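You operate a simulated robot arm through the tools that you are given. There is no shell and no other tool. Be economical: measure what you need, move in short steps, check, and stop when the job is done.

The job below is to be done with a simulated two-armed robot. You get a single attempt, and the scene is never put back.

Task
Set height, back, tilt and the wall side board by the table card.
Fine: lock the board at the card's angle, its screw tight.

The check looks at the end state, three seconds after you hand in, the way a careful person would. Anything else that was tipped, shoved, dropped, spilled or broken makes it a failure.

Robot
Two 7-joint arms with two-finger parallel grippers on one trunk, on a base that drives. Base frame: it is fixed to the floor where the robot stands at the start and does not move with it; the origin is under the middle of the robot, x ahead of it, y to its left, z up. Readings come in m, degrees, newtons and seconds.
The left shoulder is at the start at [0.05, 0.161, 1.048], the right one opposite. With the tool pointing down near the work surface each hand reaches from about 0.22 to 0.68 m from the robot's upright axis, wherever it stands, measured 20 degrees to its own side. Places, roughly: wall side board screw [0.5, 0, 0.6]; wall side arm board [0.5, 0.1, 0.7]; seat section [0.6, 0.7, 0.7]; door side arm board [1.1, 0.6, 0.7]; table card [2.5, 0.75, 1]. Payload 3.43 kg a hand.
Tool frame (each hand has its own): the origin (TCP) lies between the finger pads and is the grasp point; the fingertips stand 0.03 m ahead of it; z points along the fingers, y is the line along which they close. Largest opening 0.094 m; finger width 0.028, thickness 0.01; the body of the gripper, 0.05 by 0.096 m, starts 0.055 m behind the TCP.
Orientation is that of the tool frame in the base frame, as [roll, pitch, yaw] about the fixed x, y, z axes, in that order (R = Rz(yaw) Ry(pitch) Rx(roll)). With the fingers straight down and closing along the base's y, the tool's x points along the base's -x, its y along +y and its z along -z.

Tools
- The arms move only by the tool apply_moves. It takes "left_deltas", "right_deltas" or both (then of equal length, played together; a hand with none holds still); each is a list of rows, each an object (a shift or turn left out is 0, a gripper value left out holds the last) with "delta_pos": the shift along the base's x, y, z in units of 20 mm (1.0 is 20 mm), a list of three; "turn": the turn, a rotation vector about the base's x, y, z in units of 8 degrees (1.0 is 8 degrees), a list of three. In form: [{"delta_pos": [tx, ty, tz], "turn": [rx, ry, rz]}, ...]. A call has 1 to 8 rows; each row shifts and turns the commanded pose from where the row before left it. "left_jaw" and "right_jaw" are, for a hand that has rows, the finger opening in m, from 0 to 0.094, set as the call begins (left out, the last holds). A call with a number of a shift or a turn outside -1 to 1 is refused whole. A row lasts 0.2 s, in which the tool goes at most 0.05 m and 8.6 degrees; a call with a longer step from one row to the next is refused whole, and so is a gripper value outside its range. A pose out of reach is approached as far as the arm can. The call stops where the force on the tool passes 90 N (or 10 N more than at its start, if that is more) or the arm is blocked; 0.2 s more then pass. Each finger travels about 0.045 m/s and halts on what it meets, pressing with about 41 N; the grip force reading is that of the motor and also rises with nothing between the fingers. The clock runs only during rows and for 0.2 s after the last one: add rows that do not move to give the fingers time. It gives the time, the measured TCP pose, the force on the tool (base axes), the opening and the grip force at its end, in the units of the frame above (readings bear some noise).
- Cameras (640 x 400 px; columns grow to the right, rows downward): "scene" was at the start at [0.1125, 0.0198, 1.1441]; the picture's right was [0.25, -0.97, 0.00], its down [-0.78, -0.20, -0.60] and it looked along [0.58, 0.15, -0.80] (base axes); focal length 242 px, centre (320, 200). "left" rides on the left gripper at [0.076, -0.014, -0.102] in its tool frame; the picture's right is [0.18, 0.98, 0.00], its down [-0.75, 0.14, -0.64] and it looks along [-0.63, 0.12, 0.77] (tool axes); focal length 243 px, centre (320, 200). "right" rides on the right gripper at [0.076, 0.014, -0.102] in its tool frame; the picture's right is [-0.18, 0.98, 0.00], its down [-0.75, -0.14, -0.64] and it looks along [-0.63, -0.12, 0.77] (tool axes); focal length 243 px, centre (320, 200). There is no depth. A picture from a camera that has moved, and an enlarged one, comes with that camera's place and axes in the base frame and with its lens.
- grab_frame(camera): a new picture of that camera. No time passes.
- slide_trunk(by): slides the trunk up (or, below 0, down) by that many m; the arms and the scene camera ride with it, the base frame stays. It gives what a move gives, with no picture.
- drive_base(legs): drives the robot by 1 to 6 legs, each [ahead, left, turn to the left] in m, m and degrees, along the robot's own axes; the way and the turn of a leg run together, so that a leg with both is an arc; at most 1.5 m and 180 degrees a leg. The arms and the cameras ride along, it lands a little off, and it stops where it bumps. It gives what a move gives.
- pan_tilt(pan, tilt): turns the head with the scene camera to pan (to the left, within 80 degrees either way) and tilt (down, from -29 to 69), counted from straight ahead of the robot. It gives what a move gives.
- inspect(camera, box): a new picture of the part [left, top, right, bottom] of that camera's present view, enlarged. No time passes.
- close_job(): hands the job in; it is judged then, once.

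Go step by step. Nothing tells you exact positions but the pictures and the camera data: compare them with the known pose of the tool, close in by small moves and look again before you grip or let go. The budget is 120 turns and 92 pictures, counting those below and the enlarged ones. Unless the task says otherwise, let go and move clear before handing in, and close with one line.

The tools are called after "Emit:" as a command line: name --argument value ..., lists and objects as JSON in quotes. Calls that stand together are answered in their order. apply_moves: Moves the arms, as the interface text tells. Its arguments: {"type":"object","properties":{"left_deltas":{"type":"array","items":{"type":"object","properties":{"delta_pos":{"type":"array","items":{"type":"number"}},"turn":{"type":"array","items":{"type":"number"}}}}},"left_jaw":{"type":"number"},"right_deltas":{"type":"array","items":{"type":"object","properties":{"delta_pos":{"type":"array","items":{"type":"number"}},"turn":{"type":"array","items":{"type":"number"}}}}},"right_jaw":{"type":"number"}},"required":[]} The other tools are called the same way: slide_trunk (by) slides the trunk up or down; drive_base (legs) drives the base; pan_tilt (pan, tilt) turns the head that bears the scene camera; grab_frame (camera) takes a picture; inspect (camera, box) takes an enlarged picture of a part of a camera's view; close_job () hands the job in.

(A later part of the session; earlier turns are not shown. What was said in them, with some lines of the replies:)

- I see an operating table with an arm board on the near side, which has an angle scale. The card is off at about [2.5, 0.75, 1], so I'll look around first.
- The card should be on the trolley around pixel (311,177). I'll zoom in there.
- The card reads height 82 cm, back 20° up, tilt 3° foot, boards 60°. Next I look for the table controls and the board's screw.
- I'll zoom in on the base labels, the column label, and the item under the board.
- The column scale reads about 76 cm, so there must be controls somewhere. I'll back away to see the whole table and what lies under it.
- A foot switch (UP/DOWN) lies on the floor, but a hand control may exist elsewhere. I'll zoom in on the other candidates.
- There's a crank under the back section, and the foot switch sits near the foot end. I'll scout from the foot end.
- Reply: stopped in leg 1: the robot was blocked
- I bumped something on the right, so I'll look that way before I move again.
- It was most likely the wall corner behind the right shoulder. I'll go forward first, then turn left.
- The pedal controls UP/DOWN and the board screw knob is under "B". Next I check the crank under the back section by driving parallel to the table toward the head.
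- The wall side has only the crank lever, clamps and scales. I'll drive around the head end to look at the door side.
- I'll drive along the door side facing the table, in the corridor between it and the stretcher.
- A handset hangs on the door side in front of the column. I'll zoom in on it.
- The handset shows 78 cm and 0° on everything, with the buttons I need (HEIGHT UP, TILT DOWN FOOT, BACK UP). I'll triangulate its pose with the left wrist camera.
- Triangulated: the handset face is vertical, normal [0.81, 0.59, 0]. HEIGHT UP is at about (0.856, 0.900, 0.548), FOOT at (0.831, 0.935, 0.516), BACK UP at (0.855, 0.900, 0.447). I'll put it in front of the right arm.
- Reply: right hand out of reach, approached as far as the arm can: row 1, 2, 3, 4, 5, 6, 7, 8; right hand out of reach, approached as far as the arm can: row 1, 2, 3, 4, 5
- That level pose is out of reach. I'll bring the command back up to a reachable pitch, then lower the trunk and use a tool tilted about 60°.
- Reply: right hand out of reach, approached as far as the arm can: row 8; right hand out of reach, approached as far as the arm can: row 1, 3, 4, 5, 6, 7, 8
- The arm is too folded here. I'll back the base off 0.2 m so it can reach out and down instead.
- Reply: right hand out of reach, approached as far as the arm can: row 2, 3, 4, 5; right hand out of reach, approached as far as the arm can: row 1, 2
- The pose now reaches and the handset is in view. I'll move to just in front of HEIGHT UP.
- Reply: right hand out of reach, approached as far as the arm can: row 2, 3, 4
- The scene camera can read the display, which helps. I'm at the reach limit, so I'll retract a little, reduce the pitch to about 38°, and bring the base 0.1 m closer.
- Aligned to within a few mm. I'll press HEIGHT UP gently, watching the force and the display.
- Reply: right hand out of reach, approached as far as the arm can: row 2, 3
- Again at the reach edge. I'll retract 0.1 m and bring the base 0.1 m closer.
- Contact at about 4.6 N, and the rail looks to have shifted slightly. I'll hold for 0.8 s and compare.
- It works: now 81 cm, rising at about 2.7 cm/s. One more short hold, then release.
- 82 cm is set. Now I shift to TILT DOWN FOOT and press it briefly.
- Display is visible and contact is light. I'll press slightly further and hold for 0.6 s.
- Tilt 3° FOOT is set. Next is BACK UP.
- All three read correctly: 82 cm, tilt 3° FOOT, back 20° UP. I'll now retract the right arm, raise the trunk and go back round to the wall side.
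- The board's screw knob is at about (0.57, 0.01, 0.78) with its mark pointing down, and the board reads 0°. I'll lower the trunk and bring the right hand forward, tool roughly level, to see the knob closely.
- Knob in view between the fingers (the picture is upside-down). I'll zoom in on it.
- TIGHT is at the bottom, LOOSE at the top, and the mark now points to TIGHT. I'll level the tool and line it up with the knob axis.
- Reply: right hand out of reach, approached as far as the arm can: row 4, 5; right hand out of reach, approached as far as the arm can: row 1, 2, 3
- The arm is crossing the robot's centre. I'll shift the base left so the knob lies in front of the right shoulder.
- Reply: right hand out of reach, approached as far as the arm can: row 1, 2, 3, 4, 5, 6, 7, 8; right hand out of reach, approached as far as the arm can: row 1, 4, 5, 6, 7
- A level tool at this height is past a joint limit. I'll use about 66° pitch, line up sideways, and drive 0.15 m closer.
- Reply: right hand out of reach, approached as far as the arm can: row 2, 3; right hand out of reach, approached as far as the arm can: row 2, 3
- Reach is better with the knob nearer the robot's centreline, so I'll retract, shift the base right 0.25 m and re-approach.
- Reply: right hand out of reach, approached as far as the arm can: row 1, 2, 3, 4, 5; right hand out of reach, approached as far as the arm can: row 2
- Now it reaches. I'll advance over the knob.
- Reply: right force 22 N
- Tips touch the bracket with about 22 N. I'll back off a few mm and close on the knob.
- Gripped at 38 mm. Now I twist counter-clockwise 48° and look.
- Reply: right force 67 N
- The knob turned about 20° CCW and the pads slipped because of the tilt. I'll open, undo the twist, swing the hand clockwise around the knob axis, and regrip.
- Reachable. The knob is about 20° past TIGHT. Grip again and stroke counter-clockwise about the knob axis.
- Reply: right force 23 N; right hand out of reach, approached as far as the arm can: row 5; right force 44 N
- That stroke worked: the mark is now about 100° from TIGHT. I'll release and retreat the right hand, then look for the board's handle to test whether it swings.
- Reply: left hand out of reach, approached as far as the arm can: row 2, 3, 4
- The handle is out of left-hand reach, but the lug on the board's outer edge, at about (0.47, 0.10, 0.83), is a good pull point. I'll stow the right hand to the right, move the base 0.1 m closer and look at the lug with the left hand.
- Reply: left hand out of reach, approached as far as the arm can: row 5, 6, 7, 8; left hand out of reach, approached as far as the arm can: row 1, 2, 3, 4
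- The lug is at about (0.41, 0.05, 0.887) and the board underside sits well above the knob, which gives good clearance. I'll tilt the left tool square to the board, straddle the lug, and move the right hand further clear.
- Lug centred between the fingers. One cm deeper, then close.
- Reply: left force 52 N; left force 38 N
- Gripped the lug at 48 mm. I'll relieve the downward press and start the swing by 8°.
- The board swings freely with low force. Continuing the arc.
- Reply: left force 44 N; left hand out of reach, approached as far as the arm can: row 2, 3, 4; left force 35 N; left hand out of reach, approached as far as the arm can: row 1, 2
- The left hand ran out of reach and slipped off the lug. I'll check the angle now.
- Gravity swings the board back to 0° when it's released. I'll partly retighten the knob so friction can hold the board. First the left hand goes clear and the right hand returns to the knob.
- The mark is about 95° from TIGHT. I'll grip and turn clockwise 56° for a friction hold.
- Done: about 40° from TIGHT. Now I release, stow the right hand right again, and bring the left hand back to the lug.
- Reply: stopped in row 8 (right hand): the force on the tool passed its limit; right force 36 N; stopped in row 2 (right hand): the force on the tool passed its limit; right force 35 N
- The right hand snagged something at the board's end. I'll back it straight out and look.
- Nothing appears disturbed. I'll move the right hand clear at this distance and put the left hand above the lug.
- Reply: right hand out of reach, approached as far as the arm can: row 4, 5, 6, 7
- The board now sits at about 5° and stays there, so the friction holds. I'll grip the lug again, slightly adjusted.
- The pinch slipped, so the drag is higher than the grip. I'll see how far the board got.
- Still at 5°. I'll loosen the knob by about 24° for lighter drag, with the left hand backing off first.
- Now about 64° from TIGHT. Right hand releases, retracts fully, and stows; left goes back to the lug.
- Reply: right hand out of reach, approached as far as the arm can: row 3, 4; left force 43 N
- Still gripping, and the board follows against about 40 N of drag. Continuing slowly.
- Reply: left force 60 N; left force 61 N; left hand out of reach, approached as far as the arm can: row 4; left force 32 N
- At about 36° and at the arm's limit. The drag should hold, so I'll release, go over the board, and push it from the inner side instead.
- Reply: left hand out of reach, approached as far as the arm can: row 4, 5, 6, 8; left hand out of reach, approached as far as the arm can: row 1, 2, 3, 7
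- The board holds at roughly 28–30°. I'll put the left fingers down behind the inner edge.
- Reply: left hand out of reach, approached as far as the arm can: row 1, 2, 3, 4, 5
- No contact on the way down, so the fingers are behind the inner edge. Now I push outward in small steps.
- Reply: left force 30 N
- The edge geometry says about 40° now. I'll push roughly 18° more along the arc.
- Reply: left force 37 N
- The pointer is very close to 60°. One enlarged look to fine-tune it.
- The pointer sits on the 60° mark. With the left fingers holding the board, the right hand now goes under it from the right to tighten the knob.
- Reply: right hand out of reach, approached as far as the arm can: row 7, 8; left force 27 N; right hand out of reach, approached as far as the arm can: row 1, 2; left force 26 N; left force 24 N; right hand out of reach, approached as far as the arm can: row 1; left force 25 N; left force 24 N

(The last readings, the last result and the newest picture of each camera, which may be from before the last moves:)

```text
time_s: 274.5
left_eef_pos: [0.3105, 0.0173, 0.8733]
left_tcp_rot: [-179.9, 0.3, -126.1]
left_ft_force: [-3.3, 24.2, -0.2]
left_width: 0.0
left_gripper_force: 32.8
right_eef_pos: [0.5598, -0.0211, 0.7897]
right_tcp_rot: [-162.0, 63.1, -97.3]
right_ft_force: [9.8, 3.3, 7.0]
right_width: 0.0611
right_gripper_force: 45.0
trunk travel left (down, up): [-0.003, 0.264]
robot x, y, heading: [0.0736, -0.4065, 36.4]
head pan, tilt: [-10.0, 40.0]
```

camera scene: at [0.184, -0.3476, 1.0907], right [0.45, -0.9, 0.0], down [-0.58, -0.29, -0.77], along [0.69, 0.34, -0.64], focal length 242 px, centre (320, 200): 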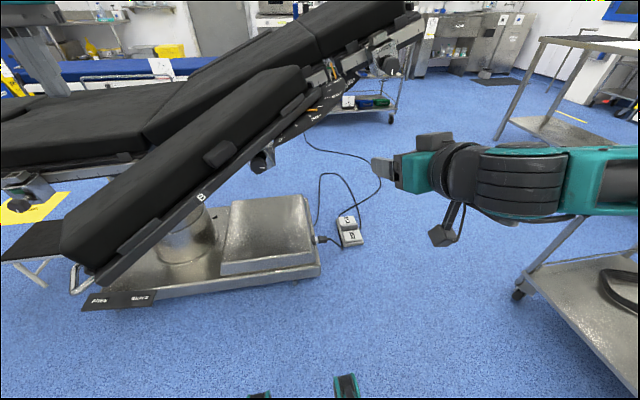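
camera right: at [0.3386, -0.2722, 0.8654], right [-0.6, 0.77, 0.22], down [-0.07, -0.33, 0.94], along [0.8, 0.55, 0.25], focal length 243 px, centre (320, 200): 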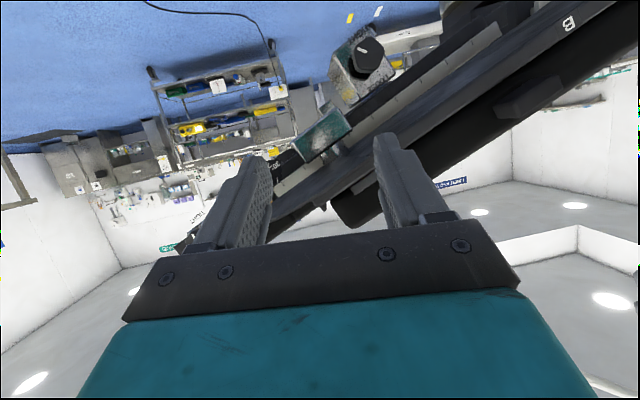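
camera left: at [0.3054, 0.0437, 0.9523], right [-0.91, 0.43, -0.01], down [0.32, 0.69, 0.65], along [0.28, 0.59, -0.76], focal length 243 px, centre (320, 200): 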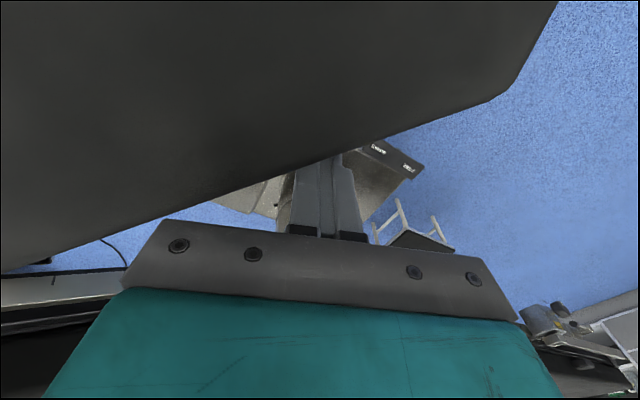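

61 mm means one finger is on the bracket. I'll open, back out 3 cm, roll the tool 36° so both fingers enter evenly, and try again.

Emit:
apply_moves --right_deltas '[{}, {}, {"delta_pos": [-0.3, -0.6, 0.32]}, {"delta_pos": [-0.3, -0.6, 0.32], "turn": [0.41, 0.8, -0.43]}, {"turn": [0.41, 0.8, -0.43]}, {"turn": [0.41, 0.8, -0.43]}, {"turn": [0.41, 0.8, -0.43]}, {"turn": [0.2, 0.4, -0.21]}]' --right_jaw 0.06

Emit:
apply_moves --right_deltas '[{"delta_pos": [0.18, 0.6, -0.25]}, {"delta_pos": [0.18, 0.6, -0.25]}, {"delta_pos": [0.05, 0.35, -0.2]}, {}]'

```text
time_s: 276.3
left_eef_pos: [0.3111, 0.0182, 0.8728]
left_tcp_rot: [-179.9, 0.4, -126.2]
left_ft_force: [-2.1, 22.8, 0.1]
left_width: 0.0
left_gripper_force: 33.1
right_eef_pos: [0.5462, -0.0452, 0.8005]
right_tcp_rot: [136.5, 53.4, -167.0]
right_ft_force: [-0.7, -0.3, -0.7]
right_width: 0.0597
right_gripper_force: 0.0
trunk travel left (down, up): [-0.003, 0.264]
robot x, y, heading: [0.0765, -0.4113, 36.3]
head pan, tilt: [-10.0, 40.0]
```

```text
time_s: 277.3
left_eef_pos: [0.3106, 0.016, 0.8729]
left_tcp_rot: [-179.9, 0.7, -126.0]
left_ft_force: [0.9, 26.3, -3.2]
left_width: 0.0002
left_gripper_force: 32.8
right_eef_pos: [0.5521, -0.0148, 0.7883]
right_tcp_rot: [136.5, 53.6, -167.0]
right_ft_force: [-13.4, -23.9, 7.5]
right_width: 0.0609
right_gripper_force: 1.1
trunk travel left (down, up): [-0.003, 0.264]
robot x, y, heading: [0.0727, -0.4127, 36.3]
head pan, tilt: [-10.0, 40.0]
```

Emit:
apply_moves --right_deltas '[{"delta_pos": [-0.1, -0.2, 0.05]}, {}, {}, {}, {}]' --right_jaw 0.01

```text
time_s: 278.5
left_eef_pos: [0.31, 0.0168, 0.8715]
left_tcp_rot: [-179.8, 0.2, -126.1]
left_ft_force: [-1.1, 3.2, 1.3]
left_width: 0.0
left_gripper_force: 32.6
right_eef_pos: [0.5493, -0.0135, 0.7887]
right_tcp_rot: [136.1, 53.5, -166.8]
right_ft_force: [-0.8, 41.2, 2.9]
right_width: 0.0414
right_gripper_force: 44.5
trunk travel left (down, up): [-0.003, 0.264]
robot x, y, heading: [0.0755, -0.4114, 36.5]
head pan, tilt: [-10.0, 40.0]
```

Gripped at 41 mm. I'll turn clockwise about the knob axis.

Emit:
apply_moves --right_deltas '[{"turn": [0.81, 0.586, 0]}, {"turn": [0.81, 0.586, 0]}, {"turn": [0.81, 0.586, 0]}, {"turn": [0.81, 0.586, 0]}, {}]'

```text
time_s: 279.7
left_eef_pos: [0.3092, 0.0172, 0.8735]
left_tcp_rot: [-179.6, 0.5, -126.0]
left_ft_force: [-0.6, 0.8, 0.1]
left_width: 0.0001
left_gripper_force: 33.0
right_eef_pos: [0.549, -0.0198, 0.7837]
right_tcp_rot: [99.3, 33.9, 167.7]
right_ft_force: [-24.3, 40.6, 16.3]
right_width: 0.0413
right_gripper_force: 45.1
right hand out of reach, approached as far as the arm can: row 2
trunk travel left (down, up): [-0.003, 0.264]
robot x, y, heading: [0.0767, -0.4075, 36.3]
head pan, tilt: [-10.0, 40.0]
```

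About 32° done. Regrip and do a second stroke.

Emit:
apply_moves --right_deltas '[{}, {}, {"turn": [-0.81, -0.586, 0]}, {"turn": [-0.81, -0.586, 0]}, {"turn": [-0.81, -0.586, 0]}, {"turn": [-0.81, -0.586, 0]}, {}]' --right_jaw 0.06

Emit:
apply_moves --right_deltas '[{}, {}, {}, {"turn": [0.81, 0.586, 0]}, {"turn": [0.81, 0.586, 0]}, {"turn": [0.81, 0.586, 0]}, {"turn": [0.81, 0.586, 0]}, {}]' --right_jaw 0.01

```text
time_s: 281.3
left_eef_pos: [0.3128, 0.0174, 0.8721]
left_tcp_rot: [-179.8, 0.4, -126.0]
left_ft_force: [4.1, 17.9, -1.8]
left_width: 0.0001
left_gripper_force: 33.0
right_eef_pos: [0.5996, -0.0874, 0.7097]
right_tcp_rot: [137.0, 53.4, -166.7]
right_ft_force: [-0.4, 0.1, -0.6]
right_width: 0.0599
right_gripper_force: 0.0
right hand out of reach, approached as far as the arm can: row 5, 6
trunk travel left (down, up): [-0.003, 0.264]
robot x, y, heading: [0.0752, -0.4091, 36.9]
head pan, tilt: [-10.0, 40.0]
```

```text
time_s: 283.1
left_eef_pos: [0.3107, 0.0148, 0.8726]
left_tcp_rot: [-179.9, 0.3, -126.0]
left_ft_force: [2.6, 16.6, -0.6]
left_width: 0.0
left_gripper_force: 32.8
right_eef_pos: [0.5979, -0.0853, 0.7108]
right_tcp_rot: [100.4, 33.8, 167.3]
right_ft_force: [0.1, 0.6, -0.6]
right_width: 0.0102
right_gripper_force: 0.1
trunk travel left (down, up): [-0.003, 0.264]
robot x, y, heading: [0.0762, -0.4136, 36.7]
head pan, tilt: [-10.0, 40.0]
```

The hand drifted off while swinging back. I'll retract, restore the orientation, and return to the pre-grip pose.

Emit:
apply_moves --right_deltas '[{"delta_pos": [-0.81, -0.59, 0], "turn": [-0.81, -0.586, 0]}, {"delta_pos": [-0.81, -0.59, 0], "turn": [-0.81, -0.586, 0]}, {"delta_pos": [-0.81, -0.59, 0], "turn": [-0.81, -0.586, 0]}, {"delta_pos": [0, 0, 1], "turn": [-0.81, -0.586, 0]}, {"delta_pos": [0, 0, 1]}, {"delta_pos": [0, 0, 1]}, {"delta_pos": [0, 0, 1]}, {"delta_pos": [0, 0, 0.5]}]' --right_jaw 0.06

```text
time_s: 284.9
left_eef_pos: [0.3105, 0.0152, 0.873]
left_tcp_rot: [-179.8, 0.3, -126.0]
left_ft_force: [-2.7, 14.6, -2.1]
left_width: 0.0
left_gripper_force: 32.9
right_eef_pos: [0.5581, -0.1469, 0.8011]
right_tcp_rot: [136.6, 53.2, -167.0]
right_ft_force: [1.1, 0.5, 1.0]
right_width: 0.0601
right_gripper_force: 0.1
right hand out of reach, approached as far as the arm can: row 4
trunk travel left (down, up): [-0.003, 0.264]
robot x, y, heading: [0.0776, -0.4117, 36.5]
head pan, tilt: [-10.0, 40.0]
```

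Emit:
apply_moves --right_deltas '[{"delta_pos": [-0.35, 0.86, 0]}, {"delta_pos": [-0.35, 0.86, 0]}, {"delta_pos": [-0.35, 0.86, 0]}, {"delta_pos": [-0.35, 0.86, 0]}, {"delta_pos": [0.24, 0.8, -0.16]}, {"delta_pos": [0.24, 0.8, -0.16]}, {"delta_pos": [0.24, 0.8, -0.16]}, {"delta_pos": [0.24, 0.8, -0.16]}]'

Emit:
apply_moves --right_deltas '[{}, {}, {}, {}, {}]' --right_jaw 0.01

```text
time_s: 286.7
left_eef_pos: [0.3096, 0.0163, 0.8733]
left_tcp_rot: [-179.7, 0.4, -125.9]
left_ft_force: [-2.1, 15.4, 0.4]
left_width: 0.0001
left_gripper_force: 33.5
right_eef_pos: [0.5484, -0.016, 0.7885]
right_tcp_rot: [136.5, 53.4, -166.9]
right_ft_force: [0.3, 0.0, 0.3]
right_width: 0.06
right_gripper_force: 0.1
trunk travel left (down, up): [-0.003, 0.264]
robot x, y, heading: [0.0739, -0.4096, 36.7]
head pan, tilt: [-10.0, 40.0]
```

```text
time_s: 287.9
left_eef_pos: [0.3102, 0.0165, 0.8736]
left_tcp_rot: [-179.8, 0.3, -126.0]
left_ft_force: [-0.8, 12.4, 0.9]
left_width: 0.0002
left_gripper_force: 33.4
right_eef_pos: [0.5484, -0.0162, 0.7909]
right_tcp_rot: [136.4, 53.5, -166.9]
right_ft_force: [-0.8, 7.4, 1.4]
right_width: 0.0413
right_gripper_force: 44.8
trunk travel left (down, up): [-0.003, 0.264]
robot x, y, heading: [0.0733, -0.4114, 36.5]
head pan, tilt: [-10.0, 40.0]
```

Good grip again. Second clockwise stroke.

Emit:
apply_moves --right_deltas '[{"turn": [0.81, 0.586, 0]}, {"turn": [0.81, 0.586, 0]}, {"turn": [0.81, 0.586, 0]}, {"turn": [0.81, 0.586, 0]}, {}]'

```text
time_s: 289.1
left_eef_pos: [0.3077, 0.0157, 0.8749]
left_tcp_rot: [-179.7, 0.5, -126.0]
left_ft_force: [-2.2, 10.0, -3.7]
left_width: 0.0
left_gripper_force: 33.1
right_eef_pos: [0.5542, -0.0268, 0.7914]
right_tcp_rot: [98.6, 34.0, 167.6]
right_ft_force: [-35.6, 12.6, 21.3]
right_width: 0.0394
right_gripper_force: 44.7
right hand out of reach, approached as far as the arm can: row 1
trunk travel left (down, up): [-0.003, 0.264]
robot x, y, heading: [0.0756, -0.4118, 36.5]
head pan, tilt: [-10.0, 40.0]
```

Emit:
apply_moves --right_deltas '[{"turn": [0.81, 0.586, 0]}, {"turn": [0.81, 0.586, 0]}, {}]'

```text
time_s: 289.9
left_eef_pos: [0.3083, 0.0155, 0.8738]
left_tcp_rot: [-179.7, 0.6, -126.0]
left_ft_force: [-5.7, 15.6, -3.6]
left_width: 0.0001
left_gripper_force: 32.8
right_eef_pos: [0.5567, -0.0287, 0.7864]
right_tcp_rot: [88.3, 21.5, 162.4]
right_ft_force: [-36.2, -3.3, 16.4]
right_width: 0.0396
right_gripper_force: 45.1
trunk travel left (down, up): [-0.003, 0.264]
robot x, y, heading: [0.0765, -0.4109, 36.6]
head pan, tilt: [-10.0, 40.0]
```

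I'll release, retract the right hand straight back, and use the last picture to check the knob.

Emit:
apply_moves --right_deltas '[{}, {}, {"delta_pos": [-0.4, -0.4, 0]}, {"delta_pos": [-0.6, -0.6, 0]}, {"delta_pos": [-0.6, -0.7, 0], "turn": [-0.81, -0.586, 0]}, {"delta_pos": [-0.6, -0.7, 0], "turn": [-0.81, -0.586, 0]}, {"delta_pos": [-0.5, -0.8, 0], "turn": [-0.81, -0.586, 0]}, {}]' --right_jaw 0.065

Emit:
apply_moves --right_deltas '[{"delta_pos": [-0.3, -0.8, 0], "turn": [-0.81, -0.586, 0]}, {"delta_pos": [0, -0.5, 0], "turn": [-0.81, -0.586, 0]}, {"turn": [-0.81, -0.586, 0]}, {}]'

```text
time_s: 291.7
left_eef_pos: [0.3109, 0.0161, 0.8731]
left_tcp_rot: [-179.7, 0.4, -126.0]
left_ft_force: [1.7, 16.6, 1.9]
left_width: 0.0
left_gripper_force: 33.3
right_eef_pos: [0.5139, -0.0945, 0.7782]
right_tcp_rot: [107.4, 39.7, 171.5]
right_ft_force: [-0.2, -0.7, 0.6]
right_width: 0.065
right_gripper_force: 0.2
trunk travel left (down, up): [-0.003, 0.264]
robot x, y, heading: [0.0729, -0.408, 36.6]
head pan, tilt: [-10.0, 40.0]
```

```text
time_s: 292.7
left_eef_pos: [0.3101, 0.0149, 0.8726]
left_tcp_rot: [-179.9, 0.3, -126.0]
left_ft_force: [-4.9, 15.4, -0.1]
left_width: 0.0
left_gripper_force: 33.1
right_eef_pos: [0.5308, -0.1606, 0.7707]
right_tcp_rot: [132.0, 53.3, -169.5]
right_ft_force: [0.0, -0.5, -0.2]
right_width: 0.0649
right_gripper_force: 0.1
right hand out of reach, approached as far as the arm can: row 1, 2, 3
trunk travel left (down, up): [-0.003, 0.264]
robot x, y, heading: [0.0726, -0.4093, 36.5]
head pan, tilt: [-10.0, 40.0]
```

A stiffness test before the last picture: I'll nudge the board 4 mm with the left finger. If it's locked, the force should climb above the earlier 30 N drag.

Emit:
apply_moves --left_deltas '[{"delta_pos": [0.01, -0.1, 0]}, {"delta_pos": [0.01, -0.1, 0]}, {}]'

```text
time_s: 293.5
left_eef_pos: [0.3108, 0.0157, 0.8725]
left_tcp_rot: [-179.8, 0.7, -125.9]
left_ft_force: [-3.3, 33.3, 2.9]
left_width: 0.0001
left_gripper_force: 33.2
right_eef_pos: [0.5316, -0.1591, 0.77]
right_tcp_rot: [132.2, 53.4, -169.5]
right_ft_force: [0.3, 0.3, 0.4]
right_width: 0.065
right_gripper_force: 0.0
trunk travel left (down, up): [-0.003, 0.264]
robot x, y, heading: [0.0759, -0.4132, 36.6]
head pan, tilt: [-10.0, 40.0]
```

Emit:
apply_moves --left_deltas '[{"delta_pos": [0.01, -0.1, 0]}, {"delta_pos": [0.01, -0.15, 0]}, {}]'

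```text
time_s: 294.3
left_eef_pos: [0.3106, 0.0156, 0.8721]
left_tcp_rot: [180.0, 1.0, -125.6]
left_ft_force: [-10.4, 57.7, 10.2]
left_width: 0.0
left_gripper_force: 32.9
right_eef_pos: [0.5313, -0.1588, 0.7703]
right_tcp_rot: [132.3, 53.4, -169.3]
right_ft_force: [0.5, 0.3, -0.6]
right_width: 0.0648
right_gripper_force: 0.2
trunk travel left (down, up): [-0.003, 0.264]
robot x, y, heading: [0.0751, -0.411, 36.4]
head pan, tilt: [-10.0, 40.0]
```

Locked: 58 N with no movement. Last picture goes on the knob mark.

Emit:
inspect --camera "right" --box '[180, 40, 460, 215]'

```text
2.29 times, centred on (320, 128) of right
camera zoom: at [0.4362, -0.2449, 0.7561], right [-0.59, 0.56, 0.58], down [0.29, -0.53, 0.8], along [0.76, 0.64, 0.15], focal length 555 px, centre (320, 366)
```

zoom: 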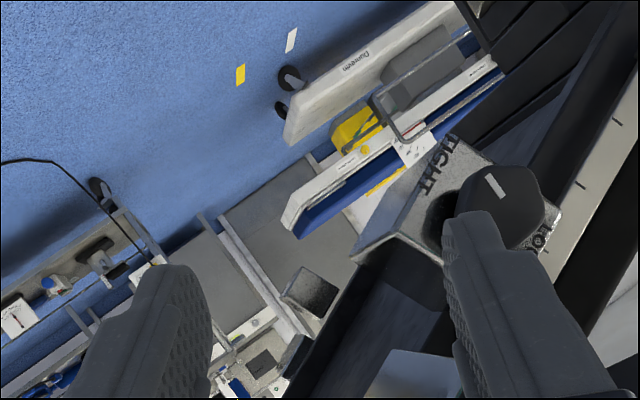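

The knob is at or just past TIGHT (clockwise) and the board is locked near 60°. Now I lift the left hand out and back both hands clear.

Emit:
apply_moves --left_deltas '[{"delta_pos": [-0.05, 0.5, 0]}, {"delta_pos": [-0.05, 0.8, 0]}, {"delta_pos": [0, 0.2, 1]}, {"delta_pos": [0, 0, 1]}, {"delta_pos": [0, 0, 1]}, {"delta_pos": [0, 0, 1]}, {"delta_pos": [0, 0, 1]}, {"delta_pos": [0, 0, 1]}]'

```text
time_s: 296.1
left_eef_pos: [0.3075, 0.0359, 0.9931]
left_tcp_rot: [-179.9, 0.3, -126.1]
left_ft_force: [0.0, -0.3, -0.1]
left_width: 0.0
left_gripper_force: 33.1
right_eef_pos: [0.5327, -0.1618, 0.7697]
right_tcp_rot: [131.8, 53.4, -169.7]
right_ft_force: [-0.9, 0.9, -0.2]
right_width: 0.0649
right_gripper_force: 0.0
trunk travel left (down, up): [-0.003, 0.264]
robot x, y, heading: [0.0743, -0.4113, 36.2]
head pan, tilt: [-10.0, 40.0]
```

Emit:
drive_base --legs '[[-0.4, 0, 0]]'

```text
time_s: 298.8
left_eef_pos: [-0.0087, -0.1994, 0.9929]
left_tcp_rot: [-179.8, 0.5, -126.4]
left_ft_force: [0.2, -0.3, -0.3]
left_width: 0.0
left_gripper_force: 33.3
right_eef_pos: [0.2148, -0.3999, 0.7703]
right_tcp_rot: [131.9, 53.4, -170.2]
right_ft_force: [0.3, -0.2, -0.4]
right_width: 0.0649
right_gripper_force: 0.1
trunk travel left (down, up): [-0.003, 0.264]
robot x, y, heading: [-0.2483, -0.6422, 36.2]
head pan, tilt: [-10.0, 40.0]
stopped in leg 1: the robot was blocked; the commanded pose is now the measured one
```

Emit:
drive_base --legs '[[0.05, 0, 0]]'

Emit:
close_job

```text
time_s: 299.7
left_eef_pos: [0.0317, -0.1696, 0.9924]
left_tcp_rot: [-179.8, 0.4, -126.4]
left_ft_force: [0.2, -0.2, -1.0]
left_width: 0.0
left_gripper_force: 33.0
right_eef_pos: [0.2551, -0.3691, 0.7699]
right_tcp_rot: [132.0, 53.3, -170.0]
right_ft_force: [0.4, -0.9, 0.1]
right_width: 0.0651
right_gripper_force: 0.1
trunk travel left (down, up): [-0.003, 0.264]
robot x, y, heading: [-0.2074, -0.6122, 36.0]
head pan, tilt: [-10.0, 40.0]
```

```text
The job is handed in.
```

I handed the job in with the table at 82 cm, tilt 3° foot and back 20° up on its handset. The wall side board reads about 60°, screw tight; it took 58 N without moving. The base was blocked twice, at the start and while backing away at the end. I took it to be the wall behind but didn't confirm that, and I had no picture left for a last look at the scene.
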